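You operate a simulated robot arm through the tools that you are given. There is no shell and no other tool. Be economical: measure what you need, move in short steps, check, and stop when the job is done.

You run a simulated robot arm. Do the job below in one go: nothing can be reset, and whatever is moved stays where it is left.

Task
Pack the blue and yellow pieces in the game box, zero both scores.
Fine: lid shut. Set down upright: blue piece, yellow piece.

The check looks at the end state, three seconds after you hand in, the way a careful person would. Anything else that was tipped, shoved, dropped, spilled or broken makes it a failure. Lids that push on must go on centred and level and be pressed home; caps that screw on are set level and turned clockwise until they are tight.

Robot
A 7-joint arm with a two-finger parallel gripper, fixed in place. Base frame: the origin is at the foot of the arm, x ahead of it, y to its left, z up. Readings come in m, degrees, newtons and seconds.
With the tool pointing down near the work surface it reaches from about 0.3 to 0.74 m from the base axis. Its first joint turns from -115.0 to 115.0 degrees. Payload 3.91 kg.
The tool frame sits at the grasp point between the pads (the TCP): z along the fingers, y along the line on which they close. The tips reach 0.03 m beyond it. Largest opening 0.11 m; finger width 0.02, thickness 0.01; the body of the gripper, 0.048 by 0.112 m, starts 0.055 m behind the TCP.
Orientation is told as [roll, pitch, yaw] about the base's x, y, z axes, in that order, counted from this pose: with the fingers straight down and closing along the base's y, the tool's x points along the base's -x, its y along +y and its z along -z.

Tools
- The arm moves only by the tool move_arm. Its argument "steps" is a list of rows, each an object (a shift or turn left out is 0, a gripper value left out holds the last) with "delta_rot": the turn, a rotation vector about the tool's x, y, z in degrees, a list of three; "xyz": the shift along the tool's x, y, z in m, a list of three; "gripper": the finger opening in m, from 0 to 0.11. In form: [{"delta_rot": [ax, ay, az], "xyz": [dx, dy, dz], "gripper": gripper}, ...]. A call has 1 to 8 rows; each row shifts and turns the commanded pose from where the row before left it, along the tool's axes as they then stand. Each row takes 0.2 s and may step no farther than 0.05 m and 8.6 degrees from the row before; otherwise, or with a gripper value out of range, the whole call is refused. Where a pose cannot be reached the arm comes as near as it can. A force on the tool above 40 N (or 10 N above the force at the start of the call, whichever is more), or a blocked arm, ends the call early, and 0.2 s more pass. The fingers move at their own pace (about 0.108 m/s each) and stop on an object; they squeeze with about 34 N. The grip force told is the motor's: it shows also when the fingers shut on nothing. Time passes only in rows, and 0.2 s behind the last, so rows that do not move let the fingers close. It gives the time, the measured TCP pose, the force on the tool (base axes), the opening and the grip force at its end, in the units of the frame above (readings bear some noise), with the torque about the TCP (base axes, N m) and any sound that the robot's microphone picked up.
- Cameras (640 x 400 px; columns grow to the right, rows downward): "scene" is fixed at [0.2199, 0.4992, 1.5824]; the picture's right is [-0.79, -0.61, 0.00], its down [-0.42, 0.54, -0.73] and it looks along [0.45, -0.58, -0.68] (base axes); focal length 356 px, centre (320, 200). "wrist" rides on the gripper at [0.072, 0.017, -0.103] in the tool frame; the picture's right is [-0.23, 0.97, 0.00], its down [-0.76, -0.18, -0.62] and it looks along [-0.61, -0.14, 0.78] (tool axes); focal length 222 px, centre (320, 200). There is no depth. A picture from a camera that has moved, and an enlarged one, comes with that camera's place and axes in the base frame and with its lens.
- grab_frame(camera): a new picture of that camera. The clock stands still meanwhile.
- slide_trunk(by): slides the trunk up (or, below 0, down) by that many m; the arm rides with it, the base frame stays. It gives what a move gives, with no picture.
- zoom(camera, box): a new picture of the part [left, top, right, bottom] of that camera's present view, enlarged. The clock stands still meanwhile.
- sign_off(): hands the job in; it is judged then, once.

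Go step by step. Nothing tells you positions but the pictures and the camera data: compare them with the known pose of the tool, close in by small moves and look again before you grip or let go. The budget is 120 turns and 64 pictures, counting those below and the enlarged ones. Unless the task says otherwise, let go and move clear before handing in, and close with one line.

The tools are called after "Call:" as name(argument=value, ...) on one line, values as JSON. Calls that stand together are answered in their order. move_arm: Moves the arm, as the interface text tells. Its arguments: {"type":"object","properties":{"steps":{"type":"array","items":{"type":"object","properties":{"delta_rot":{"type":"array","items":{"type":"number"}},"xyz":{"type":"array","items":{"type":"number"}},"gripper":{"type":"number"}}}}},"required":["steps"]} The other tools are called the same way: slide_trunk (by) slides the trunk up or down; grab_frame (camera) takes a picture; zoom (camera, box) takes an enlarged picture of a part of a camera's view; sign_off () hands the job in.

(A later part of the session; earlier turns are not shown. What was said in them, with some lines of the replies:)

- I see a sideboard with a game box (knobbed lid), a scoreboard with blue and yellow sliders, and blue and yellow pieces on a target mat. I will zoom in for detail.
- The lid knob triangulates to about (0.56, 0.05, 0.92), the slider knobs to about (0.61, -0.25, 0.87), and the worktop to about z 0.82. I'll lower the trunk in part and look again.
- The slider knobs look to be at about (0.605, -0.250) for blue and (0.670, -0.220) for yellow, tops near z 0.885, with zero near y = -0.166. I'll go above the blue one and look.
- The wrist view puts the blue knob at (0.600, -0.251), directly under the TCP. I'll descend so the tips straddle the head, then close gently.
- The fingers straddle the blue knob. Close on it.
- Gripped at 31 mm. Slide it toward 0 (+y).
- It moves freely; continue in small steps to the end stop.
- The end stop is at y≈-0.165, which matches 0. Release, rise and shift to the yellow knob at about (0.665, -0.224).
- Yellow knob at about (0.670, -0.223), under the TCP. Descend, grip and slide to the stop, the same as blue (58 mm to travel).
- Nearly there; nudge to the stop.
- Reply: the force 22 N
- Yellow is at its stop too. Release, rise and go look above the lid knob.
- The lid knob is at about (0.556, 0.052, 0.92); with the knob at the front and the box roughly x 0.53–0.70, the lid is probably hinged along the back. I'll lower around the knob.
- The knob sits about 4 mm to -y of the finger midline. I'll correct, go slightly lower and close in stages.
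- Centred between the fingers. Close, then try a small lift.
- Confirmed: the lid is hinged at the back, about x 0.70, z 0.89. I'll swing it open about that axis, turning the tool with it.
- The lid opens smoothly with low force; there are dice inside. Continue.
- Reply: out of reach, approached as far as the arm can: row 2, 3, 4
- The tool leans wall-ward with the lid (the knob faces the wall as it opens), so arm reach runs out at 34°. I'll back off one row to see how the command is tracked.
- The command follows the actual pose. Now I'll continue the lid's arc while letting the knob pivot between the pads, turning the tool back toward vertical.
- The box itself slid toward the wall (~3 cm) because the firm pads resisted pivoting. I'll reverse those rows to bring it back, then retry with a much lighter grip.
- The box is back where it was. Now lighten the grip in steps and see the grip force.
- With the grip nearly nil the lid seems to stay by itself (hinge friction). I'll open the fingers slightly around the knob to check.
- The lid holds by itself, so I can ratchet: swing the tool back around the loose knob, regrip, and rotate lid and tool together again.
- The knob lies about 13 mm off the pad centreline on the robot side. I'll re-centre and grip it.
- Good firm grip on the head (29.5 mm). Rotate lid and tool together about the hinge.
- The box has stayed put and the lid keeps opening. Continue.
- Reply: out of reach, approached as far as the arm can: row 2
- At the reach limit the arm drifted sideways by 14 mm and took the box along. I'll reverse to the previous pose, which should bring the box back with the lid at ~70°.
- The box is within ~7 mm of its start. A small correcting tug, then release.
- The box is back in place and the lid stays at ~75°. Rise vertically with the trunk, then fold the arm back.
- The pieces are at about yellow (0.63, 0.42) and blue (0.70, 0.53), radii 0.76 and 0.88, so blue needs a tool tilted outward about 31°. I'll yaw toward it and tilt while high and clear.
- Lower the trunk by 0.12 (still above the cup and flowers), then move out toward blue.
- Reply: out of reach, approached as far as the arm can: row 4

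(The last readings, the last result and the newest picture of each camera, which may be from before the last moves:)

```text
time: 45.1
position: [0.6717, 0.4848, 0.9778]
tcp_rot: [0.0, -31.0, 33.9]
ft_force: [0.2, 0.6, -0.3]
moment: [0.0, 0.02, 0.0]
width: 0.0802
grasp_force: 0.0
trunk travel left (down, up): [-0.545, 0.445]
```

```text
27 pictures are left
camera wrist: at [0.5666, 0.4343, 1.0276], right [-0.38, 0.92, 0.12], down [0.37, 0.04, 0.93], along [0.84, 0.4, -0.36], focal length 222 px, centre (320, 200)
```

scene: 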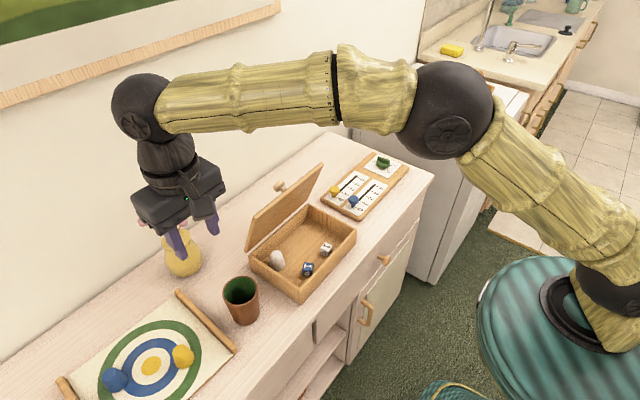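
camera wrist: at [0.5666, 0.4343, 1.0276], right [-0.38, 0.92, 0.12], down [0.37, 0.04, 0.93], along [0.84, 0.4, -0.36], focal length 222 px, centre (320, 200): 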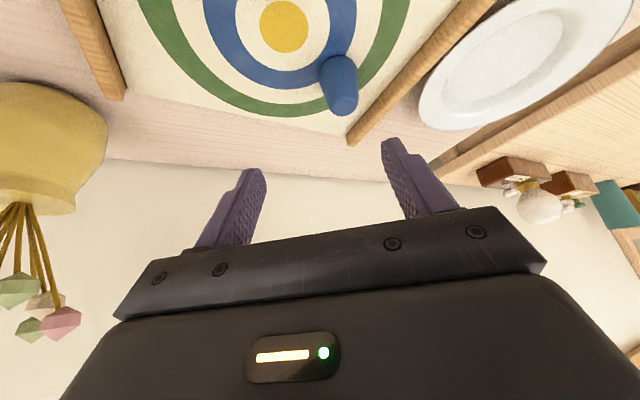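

Blue looks to be at about (0.697, 0.530), 50 mm tall. I'll align laterally and approach along the tool axis halfway, then look.

Call:
move_arm(steps=[{"xyz": [0.0146, 0.0233, 0.0134]}, {"xyz": [0, 0, 0.025]}, {"xyz": [0, 0, 0.025]}, {}])

Call:
grab_frame(camera="wrist")

Call:
zoom(camera="scene", box=[40, 240, 280, 400])

```text
time: 46.1
position: [0.6695, 0.5125, 0.9131]
tcp_rot: [0.0, -31.0, 34.1]
ft_force: [-0.4, 0.3, 0.2]
moment: [0.01, -0.05, -0.02]
width: 0.0801
grasp_force: 0.1
out of reach, approached as far as the arm can: row 3
trunk travel left (down, up): [-0.545, 0.445]
```

```text
26 pictures are left
camera wrist: at [0.5636, 0.4619, 0.9641], right [-0.38, 0.92, 0.12], down [0.37, 0.04, 0.93], along [0.84, 0.4, -0.36], focal length 222 px, centre (320, 200)
```

wrist: 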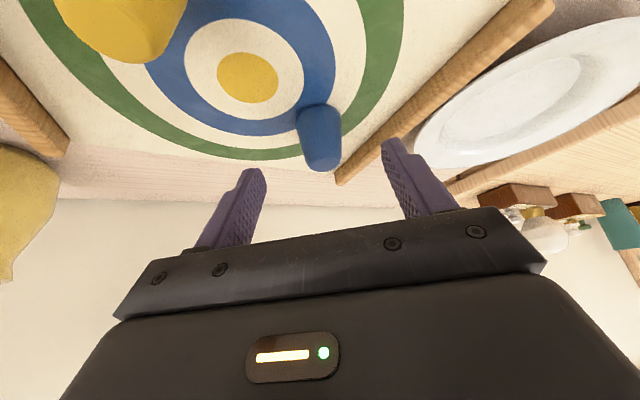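

```text
2.50 times, centred on (160, 320) of scene
camera zoom: at [0.2199, 0.4992, 1.5824], right [-0.79, -0.61, 0.0], down [-0.42, 0.54, -0.73], along [0.45, -0.58, -0.68], focal length 890 px, centre (720, -100)
```

zoom: 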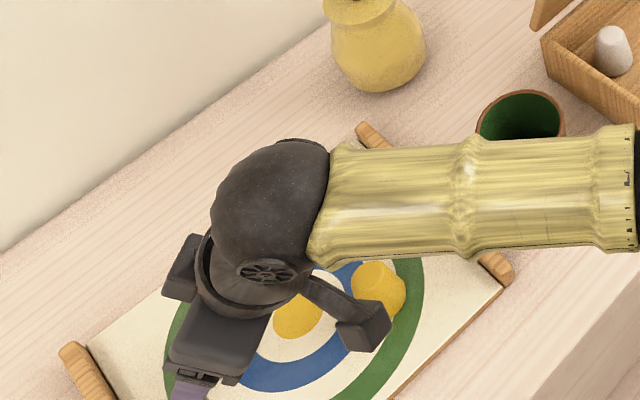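

The arm runs out here, and the camera would hang near yellow at a steeper tilt, so I'll take yellow first. Back off, reduce tilt to 15° and go above yellow.

Call:
move_arm(steps=[{"xyz": [0, 0, -0.025]}, {"xyz": [0, 0, -0.025]}, {}])

Call:
slide_trunk(by=0.08)

Call:
move_arm(steps=[{"xyz": [0.01, 0, 0], "delta_rot": [0, 8, 0]}, {"xyz": [0.01, 0, 0], "delta_rot": [0, 8, 0]}, {}])

```text
time: 46.9
position: [0.6471, 0.4972, 0.9565]
tcp_rot: [0.1, -31.0, 34.1]
ft_force: [0.5, 0.3, -0.3]
moment: [-0.03, 0.0, 0.0]
width: 0.0798
grasp_force: 0.1
trunk travel left (down, up): [-0.545, 0.445]
```

```text
time: 48.1
position: [0.6474, 0.4976, 1.0353]
tcp_rot: [0.0, -31.0, 34.0]
ft_force: [-0.1, 0.0, 0.0]
moment: [-0.02, -0.01, -0.01]
width: 0.0802
grasp_force: 0.1
trunk travel left (down, up): [-0.625, 0.365]
```

```text
time: 48.9
position: [0.6191, 0.4736, 1.0226]
tcp_rot: [0.0, -14.9, 34.2]
ft_force: [-0.2, 0.3, 0.4]
moment: [0.01, 0.01, 0.0]
width: 0.08
grasp_force: 0.0
out of reach, approached as far as the arm can: row 2
trunk travel left (down, up): [-0.625, 0.365]
```

Call:
move_arm(steps=[{"xyz": [0.028, -0.0247, 0.0174]}, {"xyz": [0.028, -0.0247, 0.0174]}, {}])

Call:
grab_frame(camera="wrist")

```text
time: 49.7
position: [0.6096, 0.4072, 0.9718]
tcp_rot: [0.1, -15.0, 34.0]
ft_force: [0.7, 0.3, -0.3]
moment: [0.02, 0.01, 0.0]
width: 0.0798
grasp_force: 0.0
trunk travel left (down, up): [-0.625, 0.365]
```

```text
24 pictures are left
camera wrist: at [0.5197, 0.368, 1.0535], right [-0.36, 0.93, 0.06], down [0.57, 0.17, 0.8], along [0.73, 0.32, -0.6], focal length 222 px, centre (320, 200)
```

wrist: 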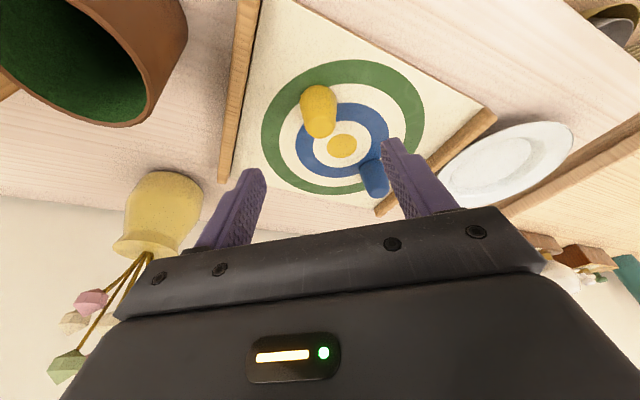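

Yellow is at about (0.628, 0.421), on the approach line. Descend along the tool axis.

Call:
move_arm(steps=[{"xyz": [0.002, 0, 0.03]}, {"xyz": [0, 0, 0.03]}, {"xyz": [0, 0, 0.025]}, {"xyz": [0, 0, 0.01]}, {}])

Call:
grab_frame(camera="wrist")

Call:
zoom(camera="scene", box=[100, 270, 260, 400])

```text
time: 50.9
position: [0.6292, 0.4206, 0.8848]
tcp_rot: [0.0, -15.0, 34.1]
ft_force: [-0.3, 0.6, -0.6]
moment: [0.0, 0.02, 0.02]
width: 0.0798
grasp_force: 0.2
trunk travel left (down, up): [-0.625, 0.365]
```

```text
23 pictures are left
camera wrist: at [0.5395, 0.3799, 0.9643], right [-0.36, 0.93, 0.06], down [0.57, 0.17, 0.8], along [0.73, 0.32, -0.6], focal length 222 px, centre (320, 200)
```

wrist: 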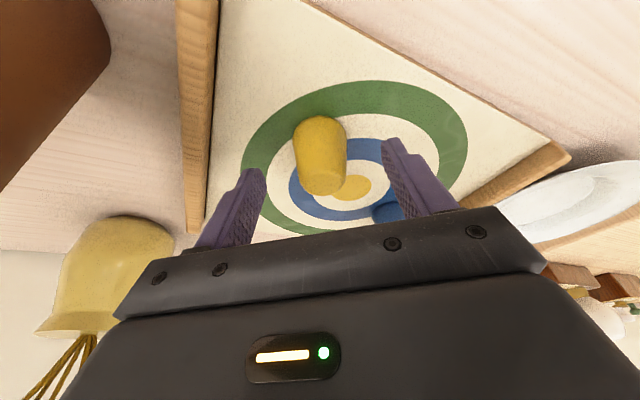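

```text
3.08 times, centred on (180, 335) of scene
camera zoom: at [0.2199, 0.4992, 1.5824], right [-0.79, -0.61, 0.0], down [-0.42, 0.54, -0.73], along [0.45, -0.58, -0.68], focal length 1096 px, centre (751, -215)
```

zoom: 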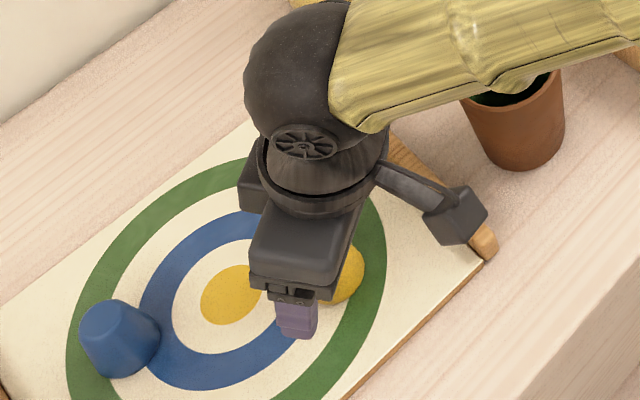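

Well centred; TCP is near the top of the piece. Lower another 10 mm and close in stages.

Call:
move_arm(steps=[{"xyz": [0.002, 0, 0.01]}, {"gripper": 0.055}, {}, {"gripper": 0.03}, {}, {}])

```text
time: 52.3
position: [0.6295, 0.4208, 0.8731]
tcp_rot: [0.0, -14.9, 34.0]
ft_force: [0.6, 1.0, 1.2]
moment: [0.01, -0.01, 0.0]
width: 0.032
grasp_force: 34.1
trunk travel left (down, up): [-0.625, 0.365]
```

Gripped at 32 mm. Lift straight up and check.

Call:
move_arm(steps=[{"xyz": [-0.0052, 0, -0.0193]}, {"xyz": [-0.0104, 0, -0.0386]}, {"xyz": [-0.0104, 0, -0.0386]}, {}])

Call:
grab_frame(camera="wrist")

```text
time: 53.3
position: [0.6301, 0.4224, 0.9733]
tcp_rot: [0.0, -15.0, 34.2]
ft_force: [0.0, -0.2, -0.7]
moment: [0.0, 0.0, 0.01]
width: 0.0318
grasp_force: 34.3
trunk travel left (down, up): [-0.625, 0.365]
```

```text
21 pictures are left
camera wrist: at [0.5395, 0.3815, 1.0548], right [-0.36, 0.93, 0.06], down [0.58, 0.17, 0.8], along [0.73, 0.32, -0.6], focal length 222 px, centre (320, 200)
```

wrist: 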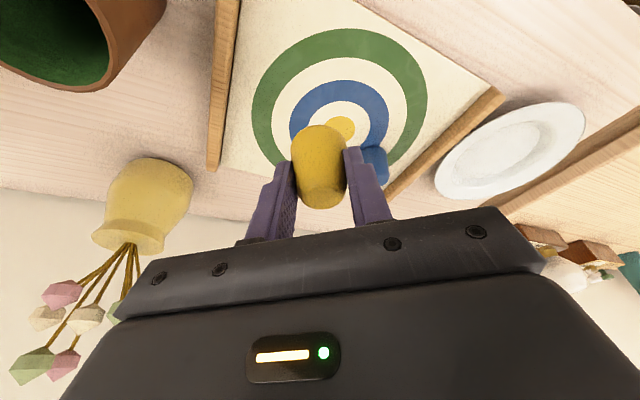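

Yellow is held. Raise with the trunk, yaw back to face the box, and carry it over at x≈0.60.

Call:
slide_trunk(by=0.1)

Call:
move_arm(steps=[{"delta_rot": [2.2, 0, 8.21]}, {"delta_rot": [2.2, 0, 8.21]}, {"delta_rot": [2.2, 0, 8.21]}, {"delta_rot": [2.2, 0, 8.21]}, {}])

```text
time: 54.6
position: [0.6299, 0.4202, 1.0731]
tcp_rot: [0.0, -15.0, 34.0]
ft_force: [0.9, -1.1, -1.0]
moment: [0.02, 0.01, -0.02]
width: 0.032
grasp_force: 34.3
trunk travel left (down, up): [-0.725, 0.265]
```

```text
time: 55.8
position: [0.6286, 0.4211, 1.0743]
tcp_rot: [0.1, -15.0, -0.1]
ft_force: [-0.3, 0.1, 0.3]
moment: [-0.01, -0.01, 0.01]
width: 0.0318
grasp_force: 34.1
trunk travel left (down, up): [-0.725, 0.265]
```

Call:
move_arm(steps=[{"xyz": [0.0041, -0.0433, -0.0011]}, {"xyz": [0.0041, -0.0433, -0.0011]}, {"xyz": [0.0041, -0.0433, -0.0011]}, {"xyz": [0.0041, -0.0433, -0.0011]}, {"xyz": [0.0041, -0.0433, -0.0011]}, {"xyz": [0.0041, -0.0433, -0.0011]}, {"xyz": [0.0041, -0.0433, -0.0011]}, {"xyz": [0.0041, -0.0433, -0.0011]}])

Call:
grab_frame(camera="wrist")

Call:
zoom(camera="scene", box=[200, 120, 400, 320])

```text
time: 57.6
position: [0.5961, 0.0733, 1.0738]
tcp_rot: [0.1, -15.1, 0.1]
ft_force: [-0.3, 0.0, -0.9]
moment: [0.02, -0.01, -0.03]
width: 0.0313
grasp_force: 34.3
trunk travel left (down, up): [-0.725, 0.265]
```

```text
20 pictures are left
camera wrist: at [0.498, 0.0897, 1.155], right [0.22, 0.97, 0.06], down [0.57, -0.18, 0.8], along [0.79, -0.14, -0.6], focal length 222 px, centre (320, 200)
```

wrist: 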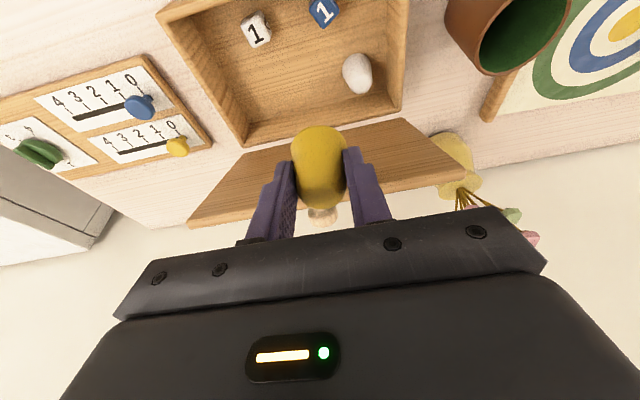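

```text
2.00 times, centred on (300, 220) of scene
camera zoom: at [0.2199, 0.4992, 1.5824], right [-0.79, -0.61, 0.0], down [-0.42, 0.54, -0.73], along [0.45, -0.58, -0.68], focal length 712 px, centre (360, 160)
```

zoom: 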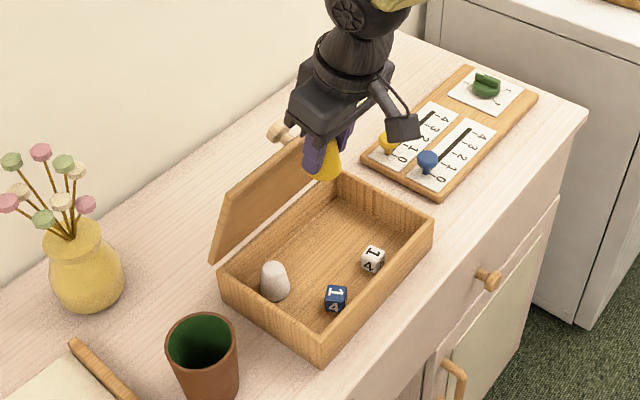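

Box interior is about x 0.54–0.67, y -0.045–0.155, with the token at (0.64, 0.13) and dice near x 0.57. I'll set yellow at (0.622, 0.06).

Call:
move_arm(steps=[{"xyz": [0.0011, -0.0045, 0.0377]}, {"xyz": [0.0011, -0.0045, 0.0377]}, {"xyz": [0.0011, -0.0045, 0.0377]}, {"xyz": [0.006, 0, 0.0225]}, {"xyz": [0.006, 0, 0.0225]}, {"xyz": [0.0047, 0, 0.0175]}, {}])

Call:
grab_frame(camera="wrist")

```text
time: 58.4
position: [0.6232, 0.064, 0.9796]
tcp_rot: [0.2, -16.2, 0.0]
ft_force: [-3.1, 0.2, 10.9]
moment: [0.01, -0.56, -0.02]
width: 0.0317
grasp_force: 34.1
trunk travel left (down, up): [-0.725, 0.265]
stopped in row 3: the force on the tool passed its limit at 62 N (the readings are from after the stop); the commanded pose is now the measured one
```

```text
18 pictures are left
camera wrist: at [0.5238, 0.0811, 1.0578], right [0.22, 0.97, 0.07], down [0.56, -0.18, 0.81], along [0.8, -0.14, -0.58], focal length 222 px, centre (320, 200)
```

wrist: 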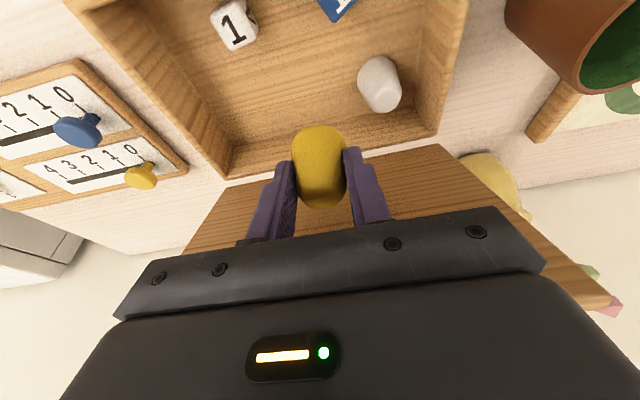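

Something touched, probably the gripper body on the lid's top edge. Back up and look.

Call:
move_arm(steps=[{"xyz": [0.004, 0, -0.02]}, {"xyz": [0.01, 0, -0.02]}, {}])

Call:
zoom(camera="scene", box=[200, 120, 400, 320])

```text
time: 59.2
position: [0.5981, 0.0639, 1.0099]
tcp_rot: [0.2, -15.9, 0.0]
ft_force: [0.8, -0.4, -0.5]
moment: [-0.02, 0.0, -0.01]
width: 0.0316
grasp_force: 34.1
trunk travel left (down, up): [-0.725, 0.265]
```

```text
2.00 times, centred on (300, 220) of scene
camera zoom: at [0.2199, 0.4992, 1.5824], right [-0.79, -0.61, 0.0], down [-0.42, 0.54, -0.73], along [0.45, -0.58, -0.68], focal length 712 px, centre (360, 160)
```

zoom: 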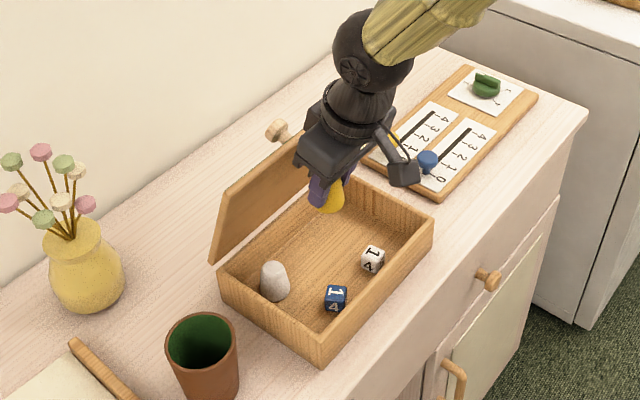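

The box and lid are unmoved; the gripper's back side met the lid's top edge (about x 0.66, z 1.035). I'll level the tool back to -15° and descend further forward.

Call:
move_arm(steps=[{"delta_rot": [0, 0.9, 0]}, {"xyz": [0.0142, -0.0013, 0.0324]}, {"xyz": [0.0142, -0.0013, 0.0324]}, {"xyz": [0.0142, -0.0013, 0.0324]}, {}])

Call:
grab_frame(camera="wrist")

```text
time: 60.4
position: [0.5829, 0.0623, 0.9065]
tcp_rot: [0.1, -15.1, 0.1]
ft_force: [-0.7, 0.1, 0.2]
moment: [0.02, 0.02, -0.01]
width: 0.0311
grasp_force: 34.0
trunk travel left (down, up): [-0.725, 0.265]
```

```text
16 pictures are left
camera wrist: at [0.4857, 0.0778, 0.9868], right [0.22, 0.97, 0.06], down [0.57, -0.18, 0.8], along [0.79, -0.14, -0.6], focal length 222 px, centre (320, 200)
```

wrist: 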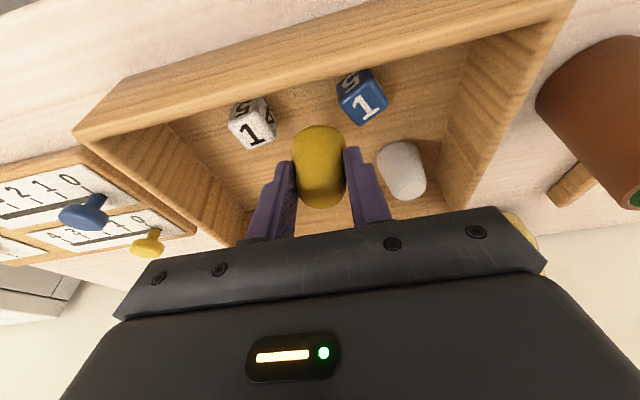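

Clear view into the box. Shift back 22 mm and lower gradually until the base touches.

Call:
move_arm(steps=[{"xyz": [-0.0213, -0.002, 0.0057]}, {"xyz": [0.0052, 0, 0.0193]}, {"xyz": [0.001, 0, 0.0039]}, {"xyz": [0.001, 0, 0.0039]}, {}])

```text
time: 61.6
position: [0.6061, 0.0595, 0.8781]
tcp_rot: [0.1, -15.0, 0.1]
ft_force: [-0.2, -0.1, -0.3]
moment: [-0.02, -0.01, 0.02]
width: 0.0317
grasp_force: 34.1
trunk travel left (down, up): [-0.725, 0.265]
```

Call:
move_arm(steps=[{"xyz": [0.0005, 0, 0.002]}, {"xyz": [0.0005, 0, 0.002]}, {}])

Call:
grab_frame(camera="wrist")

```text
time: 62.4
position: [0.6048, 0.0605, 0.8735]
tcp_rot: [0.2, -15.0, 0.0]
ft_force: [0.3, -0.2, -0.6]
moment: [0.0, -0.03, -0.04]
width: 0.0316
grasp_force: 33.9
trunk travel left (down, up): [-0.725, 0.265]
```

```text
15 pictures are left
camera wrist: at [0.5082, 0.076, 0.9546], right [0.22, 0.97, 0.06], down [0.57, -0.18, 0.8], along [0.79, -0.14, -0.6], focal length 222 px, centre (320, 200)
```

wrist: 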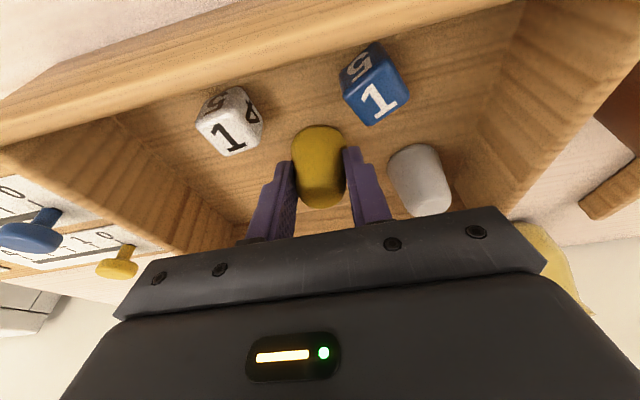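

No contact yet; continue down in 2 mm steps.

Call:
move_arm(steps=[{"xyz": [0.0005, 0, 0.002]}, {"xyz": [0.0005, 0, 0.002]}, {}])

```text
time: 63.2
position: [0.6058, 0.0597, 0.8733]
tcp_rot: [0.2, -15.5, 0.1]
ft_force: [0.7, 1.2, 27.1]
moment: [-0.17, -0.02, 0.01]
width: 0.0315
grasp_force: 34.0
trunk travel left (down, up): [-0.725, 0.265]
```

Contact at z≈0.873 — base is on the floor. Ease up slightly and release with a small opening.

Call:
move_arm(steps=[{"xyz": [-0.0008, 0, -0.0032]}, {}, {"gripper": 0.037}, {"gripper": 0.046}, {}])

Call:
zoom(camera="wrist", box=[180, 30, 470, 220])

```text
time: 64.4
position: [0.6032, 0.059, 0.8729]
tcp_rot: [0.1, -15.1, 0.1]
ft_force: [-1.1, -0.2, -0.2]
moment: [-0.01, -0.01, -0.04]
width: 0.0462
grasp_force: 0.1
trunk travel left (down, up): [-0.725, 0.265]
```

```text
2.11 times, centred on (325, 125) of wrist
camera zoom: at [0.5072, 0.0762, 0.9535], right [0.22, 0.97, 0.06], down [0.57, -0.18, 0.8], along [0.79, -0.14, -0.6], focal length 468 px, centre (310, 358)
```

zoom: 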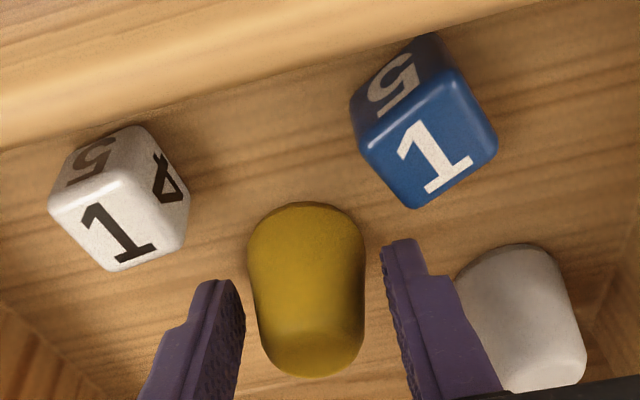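

Yellow stands upright in the box. Retreat along the tool axis, rise and travel back toward the mat.

Call:
move_arm(steps=[{"xyz": [0, 0, -0.03]}, {"xyz": [0, 0, -0.045]}, {"xyz": [0, 0, -0.045]}, {"xyz": [0, 0, -0.045]}, {}])

Call:
slide_trunk(by=0.05)

Call:
move_arm(steps=[{"xyz": [0, 0.042, 0]}, {"xyz": [0, 0.042, 0]}, {"xyz": [0, 0.042, 0]}, {"xyz": [0, 0.042, 0]}, {"xyz": [0, 0.042, 0]}, {"xyz": [0, 0.042, 0]}, {"xyz": [0, 0.042, 0]}, {"xyz": [0, 0.04, 0]}])

Call:
move_arm(steps=[{"delta_rot": [-2.2, 0, -8.21], "gripper": 0.075}, {"delta_rot": [-2.2, 0, -8.21]}, {"delta_rot": [-2.2, 0, -8.21]}, {"delta_rot": [-2.2, 0, -8.21]}, {"delta_rot": [0, -7.5, 0]}, {"delta_rot": [0, -7.5, 0]}, {"delta_rot": [0, -7.5, 0]}, {"delta_rot": [0, -7.5, 0]}])

```text
time: 65.6
position: [0.5612, 0.0591, 1.0317]
tcp_rot: [0.0, -15.0, 0.1]
ft_force: [0.2, -0.4, 0.4]
moment: [0.03, -0.03, 0.02]
width: 0.0459
grasp_force: 0.0
trunk travel left (down, up): [-0.725, 0.265]
```

```text
time: 66.6
position: [0.5617, 0.0585, 1.0802]
tcp_rot: [0.1, -15.0, 0.2]
ft_force: [-0.7, 0.3, 0.2]
moment: [-0.01, 0.01, 0.01]
width: 0.0461
grasp_force: 0.1
trunk travel left (down, up): [-0.775, 0.215]
```

```text
time: 68.4
position: [0.5603, 0.3958, 1.0794]
tcp_rot: [0.1, -15.0, 0.1]
ft_force: [0.4, 0.3, -0.5]
moment: [-0.01, 0.01, -0.02]
width: 0.046
grasp_force: 0.1
trunk travel left (down, up): [-0.775, 0.215]
```

```text
time: 70.2
position: [0.5607, 0.3934, 1.0823]
tcp_rot: [0.0, -45.2, 34.0]
ft_force: [0.1, -1.1, 0.3]
moment: [0.01, 0.01, 0.0]
width: 0.0752
grasp_force: 0.0
trunk travel left (down, up): [-0.775, 0.215]
```

Call:
slide_trunk(by=-0.15)

Call:
move_arm(steps=[{"xyz": [-0.0296, 0.0124, 0.0263]}, {"xyz": [-0.0296, 0.0124, 0.0263]}, {"xyz": [-0.0296, 0.0124, 0.0263]}, {}])

Call:
grab_frame(camera="wrist")

```text
time: 71.9
position: [0.5602, 0.3936, 0.9318]
tcp_rot: [0.2, -45.1, 34.0]
ft_force: [-0.1, 0.1, 0.9]
moment: [0.0, 0.01, 0.01]
width: 0.075
grasp_force: 0.0
trunk travel left (down, up): [-0.625, 0.365]
```

```text
time: 72.9
position: [0.6395, 0.4908, 0.9409]
tcp_rot: [-0.1, -45.1, 34.0]
ft_force: [0.8, 0.4, 0.6]
moment: [0.01, 0.03, 0.02]
width: 0.0749
grasp_force: 0.1
trunk travel left (down, up): [-0.625, 0.365]
```

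```text
13 pictures are left
camera wrist: at [0.5258, 0.4353, 0.9617], right [-0.41, 0.9, 0.16], down [0.18, -0.09, 0.98], along [0.89, 0.43, -0.12], focal length 222 px, centre (320, 200)
```

wrist: 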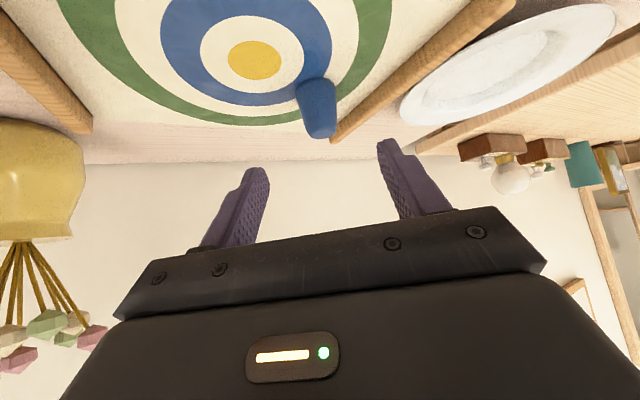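

Blue is at about (0.693, 0.528), on the approach axis. Move in along the tool axis.

Call:
move_arm(steps=[{"xyz": [0.0055, -0.001, 0.03]}, {"xyz": [0, 0, 0.03]}, {"xyz": [0, 0, 0.027]}, {}])

Call:
grab_frame(camera="wrist")

```text
time: 73.9
position: [0.6875, 0.5225, 0.8729]
tcp_rot: [0.1, -45.1, 34.1]
ft_force: [-0.2, -0.2, -0.7]
moment: [0.0, -0.03, -0.03]
width: 0.0749
grasp_force: 0.1
trunk travel left (down, up): [-0.625, 0.365]
```

```text
12 pictures are left
camera wrist: at [0.5739, 0.4668, 0.8947], right [-0.41, 0.9, 0.16], down [0.18, -0.09, 0.98], along [0.89, 0.43, -0.12], focal length 222 px, centre (320, 200)
```

wrist: 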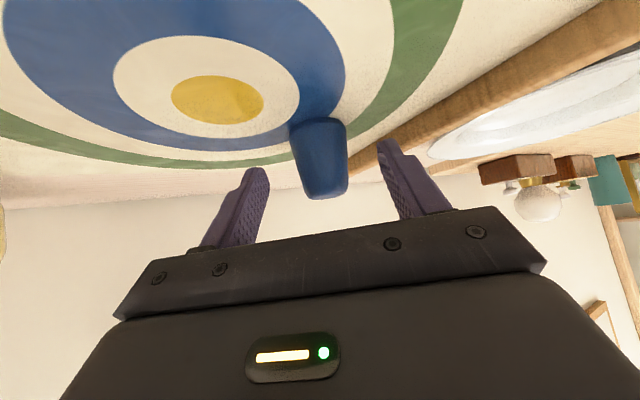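

Nearly aligned; advance 10 mm along the axis and close.

Call:
move_arm(steps=[{"xyz": [-0.003, 0.001, 0.01]}, {"gripper": 0.05}, {}, {"gripper": 0.028}, {}, {}])

```text
time: 75.3
position: [0.6941, 0.5285, 0.8672]
tcp_rot: [0.0, -45.1, 33.9]
ft_force: [-0.2, 0.0, -0.4]
moment: [-0.01, 0.0, 0.02]
width: 0.0325
grasp_force: 34.3
trunk travel left (down, up): [-0.625, 0.365]
```

Gripped at 32.5 mm. Lift with the trunk, bring it inward on the mat, and set it down there to regrasp with less tilt.

Call:
slide_trunk(by=0.05)

Call:
move_arm(steps=[{"xyz": [0.0277, -0.0092, -0.0277]}, {"xyz": [0.0277, -0.0092, -0.0277]}, {"xyz": [0.0277, -0.0092, -0.0277]}, {}])

Call:
grab_frame(camera="wrist")

```text
time: 76.2
position: [0.6942, 0.5278, 0.9166]
tcp_rot: [0.1, -45.0, 34.0]
ft_force: [-0.2, 0.0, -0.7]
moment: [0.0, -0.01, 0.02]
width: 0.0324
grasp_force: 33.8
trunk travel left (down, up): [-0.675, 0.315]
```

```text
time: 77.2
position: [0.6114, 0.4398, 0.9183]
tcp_rot: [0.1, -45.1, 34.0]
ft_force: [0.4, -0.5, -0.9]
moment: [-0.02, -0.03, 0.0]
width: 0.0326
grasp_force: 33.6
trunk travel left (down, up): [-0.675, 0.315]
```

```text
11 pictures are left
camera wrist: at [0.4987, 0.3836, 0.9397], right [-0.41, 0.9, 0.16], down [0.18, -0.09, 0.98], along [0.89, 0.43, -0.12], focal length 222 px, centre (320, 200)
```

wrist: 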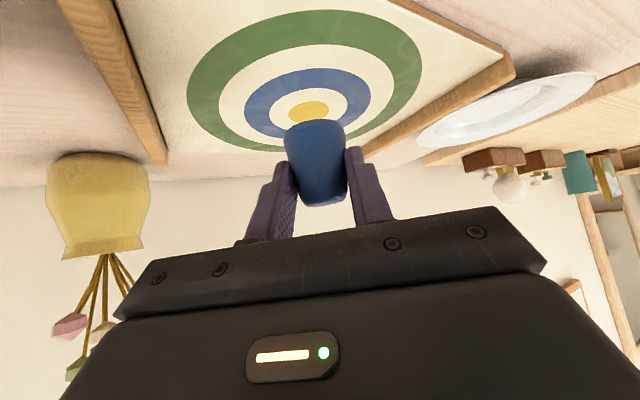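

Blue is held upright over the mat. Lower it until it just touches.

Call:
slide_trunk(by=-0.048)

Call:
move_arm(steps=[{"xyz": [0.0011, 0, 0.0011]}, {"xyz": [0.0011, 0, 0.0011]}, {}])

```text
time: 78.1
position: [0.6123, 0.439, 0.8702]
tcp_rot: [0.0, -45.1, 34.0]
ft_force: [0.5, 0.5, -1.0]
moment: [-0.01, 0.0, -0.02]
width: 0.0325
grasp_force: 33.7
trunk travel left (down, up): [-0.627, 0.363]
```

```text
time: 78.9
position: [0.6124, 0.4407, 0.8665]
tcp_rot: [0.1, -45.1, 34.1]
ft_force: [0.6, -0.3, 3.3]
moment: [0.05, 0.0, 0.01]
width: 0.0323
grasp_force: 33.8
trunk travel left (down, up): [-0.627, 0.363]
```

Light contact (3 N). Release, back off, re-tilt to 15° and line up above.

Call:
move_arm(steps=[{"gripper": 0.04}, {"gripper": 0.07}, {}, {"xyz": [0, 0, -0.03]}, {"xyz": [0, 0, -0.035]}, {"xyz": [0, 0, -0.035]}, {}])

Call:
move_arm(steps=[{"delta_rot": [0, 7.5, 0]}, {"delta_rot": [0, 7.5, 0]}, {"delta_rot": [0, 7.5, 0]}, {"delta_rot": [0, 7.5, 0]}, {"xyz": [-0.0264, 0, -0.01]}, {"xyz": [-0.0264, 0, -0.01]}, {}])

Call:
grab_frame(camera="wrist")

```text
time: 80.5
position: [0.5547, 0.4009, 0.9396]
tcp_rot: [0.2, -45.1, 34.0]
ft_force: [-0.5, 0.5, 0.3]
moment: [-0.01, 0.01, -0.02]
width: 0.0699
grasp_force: 0.0
trunk travel left (down, up): [-0.627, 0.363]
```

```text
time: 82.1
position: [0.5915, 0.4245, 0.9722]
tcp_rot: [0.1, -15.1, 34.1]
ft_force: [-0.1, -0.1, 0.0]
moment: [0.0, 0.01, -0.04]
width: 0.0701
grasp_force: 0.1
trunk travel left (down, up): [-0.627, 0.363]
```

```text
10 pictures are left
camera wrist: at [0.5016, 0.3844, 1.0531], right [-0.36, 0.93, 0.06], down [0.57, 0.17, 0.8], along [0.73, 0.33, -0.6], focal length 222 px, centre (320, 200)
```

wrist: 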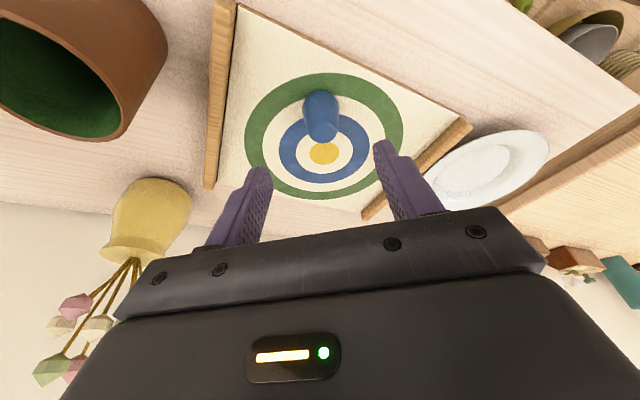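

Blue stands upright and lines up as yellow did. Descend, grip, lift.

Call:
move_arm(steps=[{"xyz": [0.003, 0, 0.03]}, {"xyz": [0, 0, 0.03]}, {"xyz": [0, 0, 0.03]}, {"xyz": [0, 0, 0.011]}, {"gripper": 0.05}, {}, {"gripper": 0.028}, {}])

Call:
move_arm(steps=[{}, {}])

```text
time: 83.9
position: [0.6099, 0.4374, 0.8732]
tcp_rot: [0.0, -15.1, 34.1]
ft_force: [-0.2, 0.0, 0.8]
moment: [-0.03, 0.0, 0.02]
width: 0.0316
grasp_force: 34.5
trunk travel left (down, up): [-0.627, 0.363]
```

```text
time: 84.5
position: [0.6103, 0.4383, 0.8738]
tcp_rot: [0.2, -15.0, 34.1]
ft_force: [0.4, 0.1, 1.5]
moment: [0.0, -0.02, -0.01]
width: 0.0312
grasp_force: 34.3
trunk travel left (down, up): [-0.627, 0.363]
```

Blue gripped. Raise, yaw back and carry to the box.

Call:
slide_trunk(by=0.2)

Call:
move_arm(steps=[{"delta_rot": [2.2, 0, 8.21]}, {"delta_rot": [2.2, 0, 8.21]}, {"delta_rot": [2.2, 0, 8.21]}, {"delta_rot": [2.2, 0, 8.21]}, {}])

Call:
move_arm(steps=[{"xyz": [0.0034, -0.044, -0.0009]}, {"xyz": [0.0034, -0.044, -0.0009]}, {"xyz": [0.0034, -0.044, -0.0009]}, {"xyz": [0.0034, -0.044, -0.0009]}, {"xyz": [0.0034, -0.044, -0.0009]}, {"xyz": [0.0034, -0.044, -0.0009]}, {"xyz": [0.0034, -0.044, -0.0009]}, {"xyz": [0.0034, -0.044, -0.0009]}])

Call:
move_arm(steps=[{"xyz": [0, -0.044, 0]}, {"xyz": [0, -0.044, 0]}, {}])

```text
time: 86.7
position: [0.6112, 0.4364, 1.0724]
tcp_rot: [0.2, -15.1, 34.2]
ft_force: [0.0, -0.3, -0.2]
moment: [-0.02, -0.03, -0.02]
width: 0.0313
grasp_force: 33.6
trunk travel left (down, up): [-0.827, 0.163]
```

```text
time: 87.9
position: [0.6115, 0.4374, 1.0736]
tcp_rot: [0.1, -15.0, -0.1]
ft_force: [0.3, -0.4, -0.3]
moment: [-0.01, 0.02, -0.01]
width: 0.0314
grasp_force: 33.5
trunk travel left (down, up): [-0.827, 0.163]
```

```text
time: 89.7
position: [0.5826, 0.0819, 1.0731]
tcp_rot: [0.2, -15.1, 0.0]
ft_force: [-0.4, 0.6, 0.0]
moment: [0.02, 0.01, 0.0]
width: 0.0309
grasp_force: 33.9
trunk travel left (down, up): [-0.827, 0.163]
```

```text
time: 90.5
position: [0.5839, -0.0033, 1.0735]
tcp_rot: [0.1, -15.0, 0.1]
ft_force: [0.2, -0.2, -0.8]
moment: [-0.01, -0.01, -0.01]
width: 0.0314
grasp_force: 33.8
trunk travel left (down, up): [-0.827, 0.163]
```

Now lower vertically with the trunk to just above the dice height and look.

Call:
slide_trunk(by=-0.155)

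Call:
grab_frame(camera="wrist")

```text
time: 92.3
position: [0.5835, -0.003, 0.9177]
tcp_rot: [0.1, -15.0, 0.1]
ft_force: [-0.5, 0.2, 0.1]
moment: [0.01, -0.03, -0.02]
width: 0.0313
grasp_force: 33.8
trunk travel left (down, up): [-0.672, 0.318]
```

```text
9 pictures are left
camera wrist: at [0.4869, 0.0134, 0.9994], right [0.22, 0.97, 0.06], down [0.57, -0.18, 0.8], along [0.79, -0.14, -0.6], focal length 222 px, centre (320, 200)
```

wrist: 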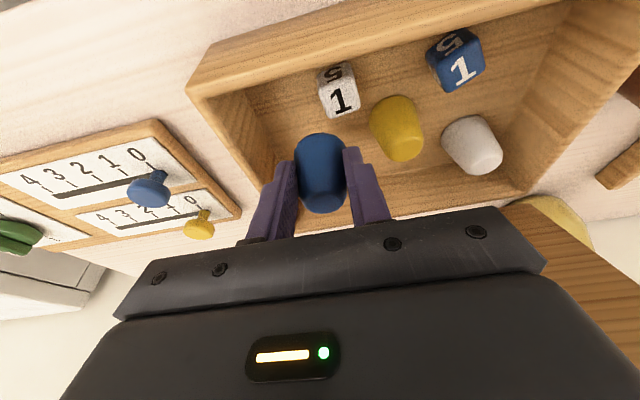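

Clear. Shift back 31 mm to (0.615, 0), then lower to contact.

Call:
move_arm(steps=[{"xyz": [-0.03, 0.002, 0.008]}, {"xyz": [0.0047, 0, 0.0174]}, {"xyz": [0.0047, 0, 0.0174]}, {"xyz": [0.001, 0, 0.0039]}, {}])

Call:
move_arm(steps=[{"xyz": [0.0005, 0, 0.0015]}, {"xyz": [0.0005, 0, 0.0015]}, {}])

```text
time: 93.5
position: [0.6159, -0.0001, 0.8775]
tcp_rot: [0.1, -14.9, 0.0]
ft_force: [-0.4, 0.4, 0.0]
moment: [0.0, 0.0, 0.0]
width: 0.0313
grasp_force: 33.9
trunk travel left (down, up): [-0.672, 0.318]
```

```text
time: 94.3
position: [0.6155, -0.001, 0.8755]
tcp_rot: [0.1, -15.0, 0.1]
ft_force: [-0.4, -0.4, -1.2]
moment: [0.05, 0.03, 0.03]
width: 0.031
grasp_force: 34.1
trunk travel left (down, up): [-0.672, 0.318]
```

Call:
move_arm(steps=[{"xyz": [0.0004, 0, 0.0013]}, {"xyz": [0.0004, 0, 0.0013]}, {}])

```text
time: 95.1
position: [0.6156, -0.0006, 0.8736]
tcp_rot: [0.1, -15.2, 0.1]
ft_force: [-0.1, 1.1, 10.4]
moment: [-0.05, -0.13, 0.05]
width: 0.0313
grasp_force: 33.8
trunk travel left (down, up): [-0.672, 0.318]
```

Contact at z 0.8736. Ease up 1 mm, release narrowly and retreat along the tool axis.

Call:
move_arm(steps=[{"xyz": [-0.0003, 0, -0.0012]}, {}, {"gripper": 0.037}, {"gripper": 0.046}, {}, {"xyz": [0, 0, -0.03]}, {"xyz": [0, 0, -0.04]}, {"xyz": [0, 0, -0.045]}])

Call:
move_arm(steps=[{"xyz": [0, 0, -0.045]}, {"xyz": [0, 0, -0.03]}, {}])

Call:
grab_frame(camera="wrist")

```text
time: 96.9
position: [0.5842, -0.0007, 0.9861]
tcp_rot: [0.1, -15.0, 0.1]
ft_force: [0.0, -0.2, 0.6]
moment: [0.03, 0.04, -0.01]
width: 0.0459
grasp_force: 0.1
trunk travel left (down, up): [-0.672, 0.318]
```

```text
time: 97.7
position: [0.5679, -0.0012, 1.0583]
tcp_rot: [0.3, -15.0, 0.1]
ft_force: [0.7, -0.9, 0.1]
moment: [-0.04, -0.01, 0.02]
width: 0.0461
grasp_force: 0.0
trunk travel left (down, up): [-0.672, 0.318]
```

```text
8 pictures are left
camera wrist: at [0.47, 0.0159, 1.1392], right [0.22, 0.97, 0.06], down [0.57, -0.18, 0.8], along [0.79, -0.14, -0.6], focal length 222 px, centre (320, 200)
```

wrist: 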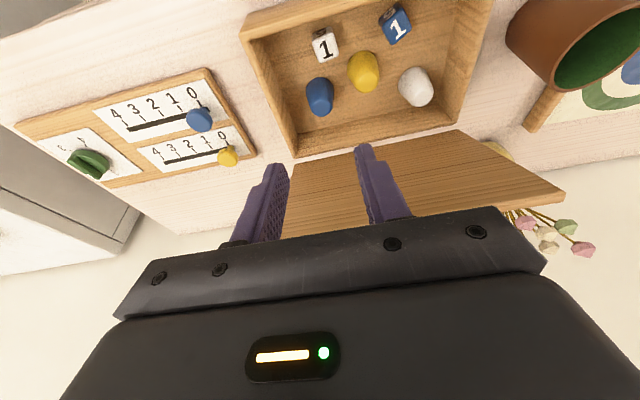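

Both pieces stand upright in the box. Now I'll close the lid by pushing its outer face with closed fingers from the wall side, beside the knob.

Call:
slide_trunk(by=0.11)

Call:
move_arm(steps=[{"delta_rot": [0, 7.5, 0], "gripper": 0.0}, {"delta_rot": [0, 7.5, 0]}, {"xyz": [-0.0355, 0.0265, 0.0075]}, {"xyz": [-0.0355, 0.0265, 0.0075]}, {"xyz": [-0.0355, 0.0265, 0.0075]}, {"xyz": [-0.0355, 0.0265, 0.0075]}, {}])

Call:
zoom(camera="scene", box=[200, 80, 400, 310])

```text
time: 99.1
position: [0.5672, -0.0014, 1.1674]
tcp_rot: [0.1, -14.9, 0.1]
ft_force: [0.0, -0.3, 0.5]
moment: [0.01, 0.0, 0.01]
width: 0.0462
grasp_force: 0.1
trunk travel left (down, up): [-0.782, 0.208]
```

```text
time: 100.7
position: [0.7098, 0.1051, 1.1408]
tcp_rot: [0.1, 0.1, 0.0]
ft_force: [-0.1, 0.8, 0.2]
moment: [0.0, -0.03, 0.0]
width: 0.0001
grasp_force: 34.1
trunk travel left (down, up): [-0.782, 0.208]
```

```text
1.74 times, centred on (300, 195) of scene
camera zoom: at [0.2199, 0.4992, 1.5824], right [-0.79, -0.61, 0.0], down [-0.42, 0.54, -0.73], along [0.45, -0.58, -0.68], focal length 619 px, centre (355, 209)
```

zoom: 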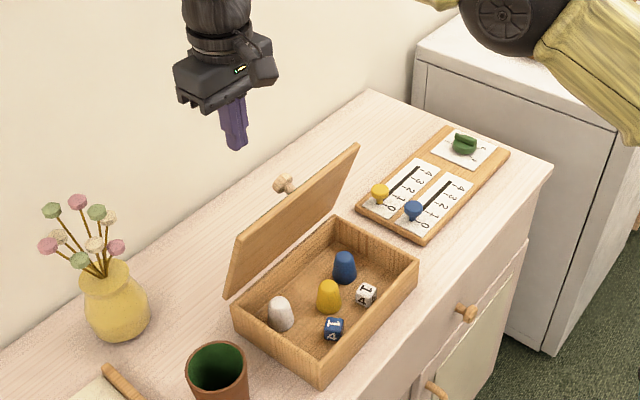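

The finger will come down behind the lid with a gap and clear of the knob. Lower by trunk, then push gently toward the robot.

Call:
slide_trunk(by=-0.105)

Call:
move_arm(steps=[{"xyz": [0.01, 0, 0]}, {"xyz": [0.01, 0, 0]}, {"xyz": [0.01, 0, 0]}, {}])

Call:
zoom(camera="scene", box=[200, 80, 400, 310])

```text
time: 102.1
position: [0.7106, 0.1039, 1.0354]
tcp_rot: [0.1, 0.0, 0.2]
ft_force: [0.0, -0.2, 0.2]
moment: [-0.01, -0.02, 0.01]
width: 0.0
grasp_force: 34.2
trunk travel left (down, up): [-0.677, 0.313]
```

```text
time: 103.1
position: [0.6811, 0.105, 1.0358]
tcp_rot: [0.1, 0.0, 0.1]
ft_force: [-0.3, 0.6, 0.2]
moment: [0.02, 0.01, 0.0]
width: 0.0002
grasp_force: 35.0
trunk travel left (down, up): [-0.677, 0.313]
```

```text
1.74 times, centred on (300, 195) of scene
camera zoom: at [0.2199, 0.4992, 1.5824], right [-0.79, -0.61, 0.0], down [-0.42, 0.54, -0.73], along [0.45, -0.58, -0.68], focal length 619 px, centre (355, 209)
```

zoom: 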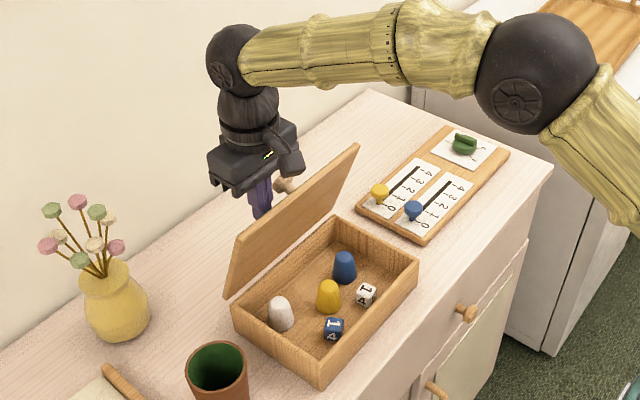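

Just about at the lid. Continue pushing.

Call:
move_arm(steps=[{"xyz": [0.01, 0, 0]}, {"xyz": [0.01, 0, 0]}, {"xyz": [0.01, 0, 0.002]}, {}])

Call:
zoom(camera="scene", box=[200, 80, 400, 310])

```text
time: 104.1
position: [0.6522, 0.1046, 1.0327]
tcp_rot: [0.1, 0.1, 0.1]
ft_force: [-0.5, -0.4, -0.1]
moment: [0.0, 0.01, -0.01]
width: 0.0001
grasp_force: 34.1
trunk travel left (down, up): [-0.677, 0.313]
```

```text
1.74 times, centred on (300, 195) of scene
camera zoom: at [0.2199, 0.4992, 1.5824], right [-0.79, -0.61, 0.0], down [-0.42, 0.54, -0.73], along [0.45, -0.58, -0.68], focal length 619 px, centre (355, 209)
```

zoom: 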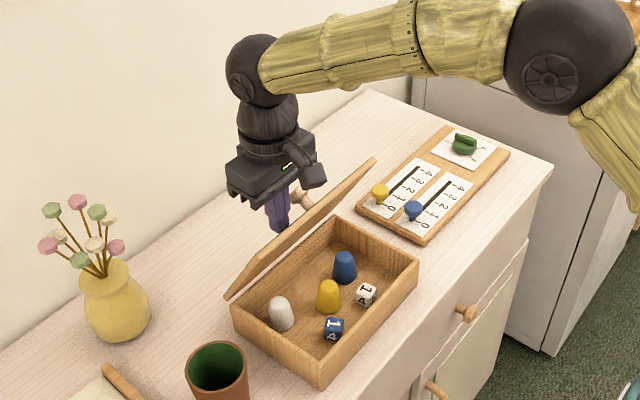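

The lid follows with almost no force and the box stays put. Follow the arc down.

Call:
move_arm(steps=[{"xyz": [0.022, 0, 0.009]}, {"xyz": [0.017, 0, 0.012]}, {"xyz": [0.015, 0, 0.015]}, {"xyz": [0.012, 0, 0.017]}, {"xyz": [0.009, 0, 0.019]}, {}])

Call:
zoom(camera="scene", box=[200, 80, 400, 310])

```text
time: 105.5
position: [0.5749, 0.1055, 0.9625]
tcp_rot: [0.2, -0.1, 0.1]
ft_force: [0.3, -0.2, 0.3]
moment: [0.01, 0.03, 0.0]
width: 0.0
grasp_force: 34.0
trunk travel left (down, up): [-0.677, 0.313]
```

```text
1.74 times, centred on (300, 195) of scene
camera zoom: at [0.2199, 0.4992, 1.5824], right [-0.79, -0.61, 0.0], down [-0.42, 0.54, -0.73], along [0.45, -0.58, -0.68], focal length 619 px, centre (355, 209)
```

zoom: 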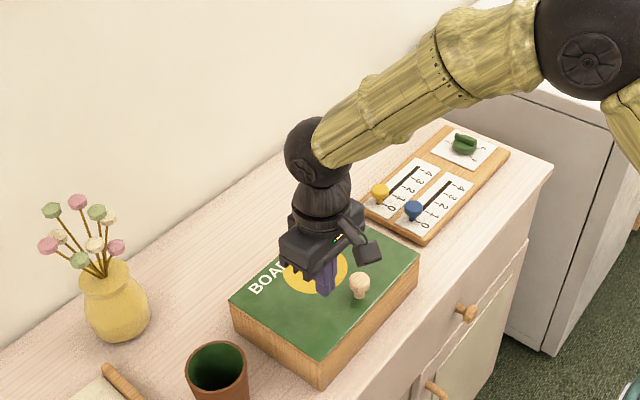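

The lid looks shut. I'll touch it lightly from above to be sure it's fully down.

Call:
move_arm(steps=[{"xyz": [0, 0, 0.015]}, {"xyz": [0, 0, 0.012]}, {"xyz": [0, 0, 0.004]}, {}])

```text
time: 106.5
position: [0.5747, 0.1039, 0.9298]
tcp_rot: [0.1, 0.1, 0.1]
ft_force: [0.4, 0.9, 0.2]
moment: [-0.01, -0.02, -0.01]
width: 0.0
grasp_force: 33.9
trunk travel left (down, up): [-0.677, 0.313]
```

Call:
move_arm(steps=[{"xyz": [0, 0, 0.003]}, {"xyz": [0, 0, 0.003]}, {}])

```text
time: 107.3
position: [0.5759, 0.105, 0.9233]
tcp_rot: [0.1, -0.2, 0.2]
ft_force: [-0.5, -0.4, 2.8]
moment: [-0.01, 0.03, 0.02]
width: 0.0002
grasp_force: 33.5
trunk travel left (down, up): [-0.677, 0.313]
```

Contact at z≈0.893, the closed lid level. Withdraw upward and check the scene.

Call:
move_arm(steps=[{"xyz": [0, 0, -0.03]}, {"xyz": [0, 0, -0.05]}, {"xyz": [0.02, 0, -0.045]}, {"xyz": [0.04, -0.02, 0]}, {"xyz": [0.04, -0.02, 0]}, {"xyz": [0.04, -0.02, 0]}, {}])

Call:
zoom(camera="scene", box=[180, 120, 420, 320])

Call:
grab_frame(camera="scene")

```text
time: 108.9
position: [0.435, 0.0427, 1.0499]
tcp_rot: [0.1, 0.0, 0.0]
ft_force: [-0.2, 0.5, -0.3]
moment: [0.02, 0.04, 0.04]
width: 0.0
grasp_force: 33.9
trunk travel left (down, up): [-0.677, 0.313]
```

```text
2.00 times, centred on (300, 220) of scene
camera zoom: at [0.2199, 0.4992, 1.5824], right [-0.79, -0.61, 0.0], down [-0.42, 0.54, -0.73], along [0.45, -0.58, -0.68], focal length 712 px, centre (360, 160)
```

zoom: 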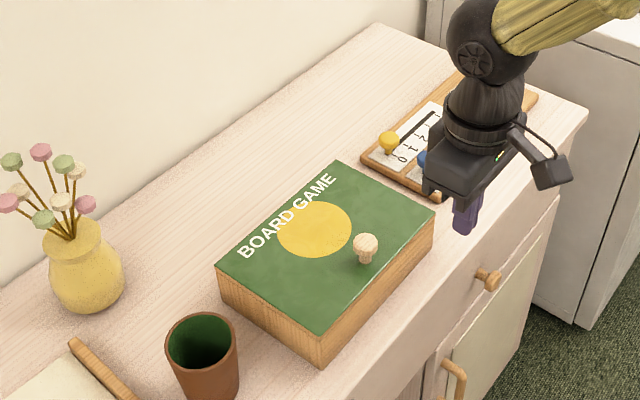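

```text
2 pictures are left
```

scene: 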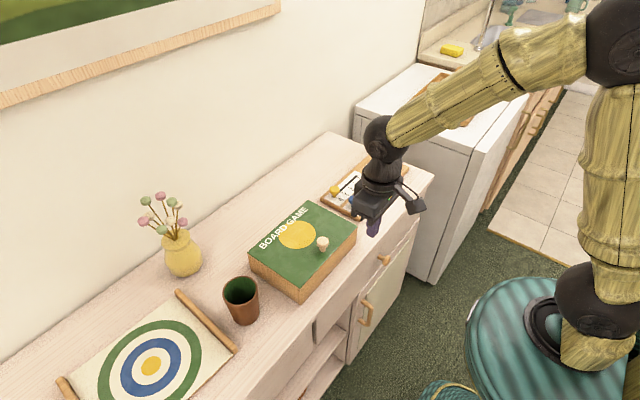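

The lid is shut, the box sits where it started, both sliders are at 0, everything else is unmoved and the arm is clear. Handing in.

Call:
sign_off()

```text
The job is handed in.
```

The job is handed in: the blue and yellow pieces stand upright in the game box with the lid shut, and both score sliders are at 0; the box slid a few centimetres during opening and I moved it back to within a few millimetres.
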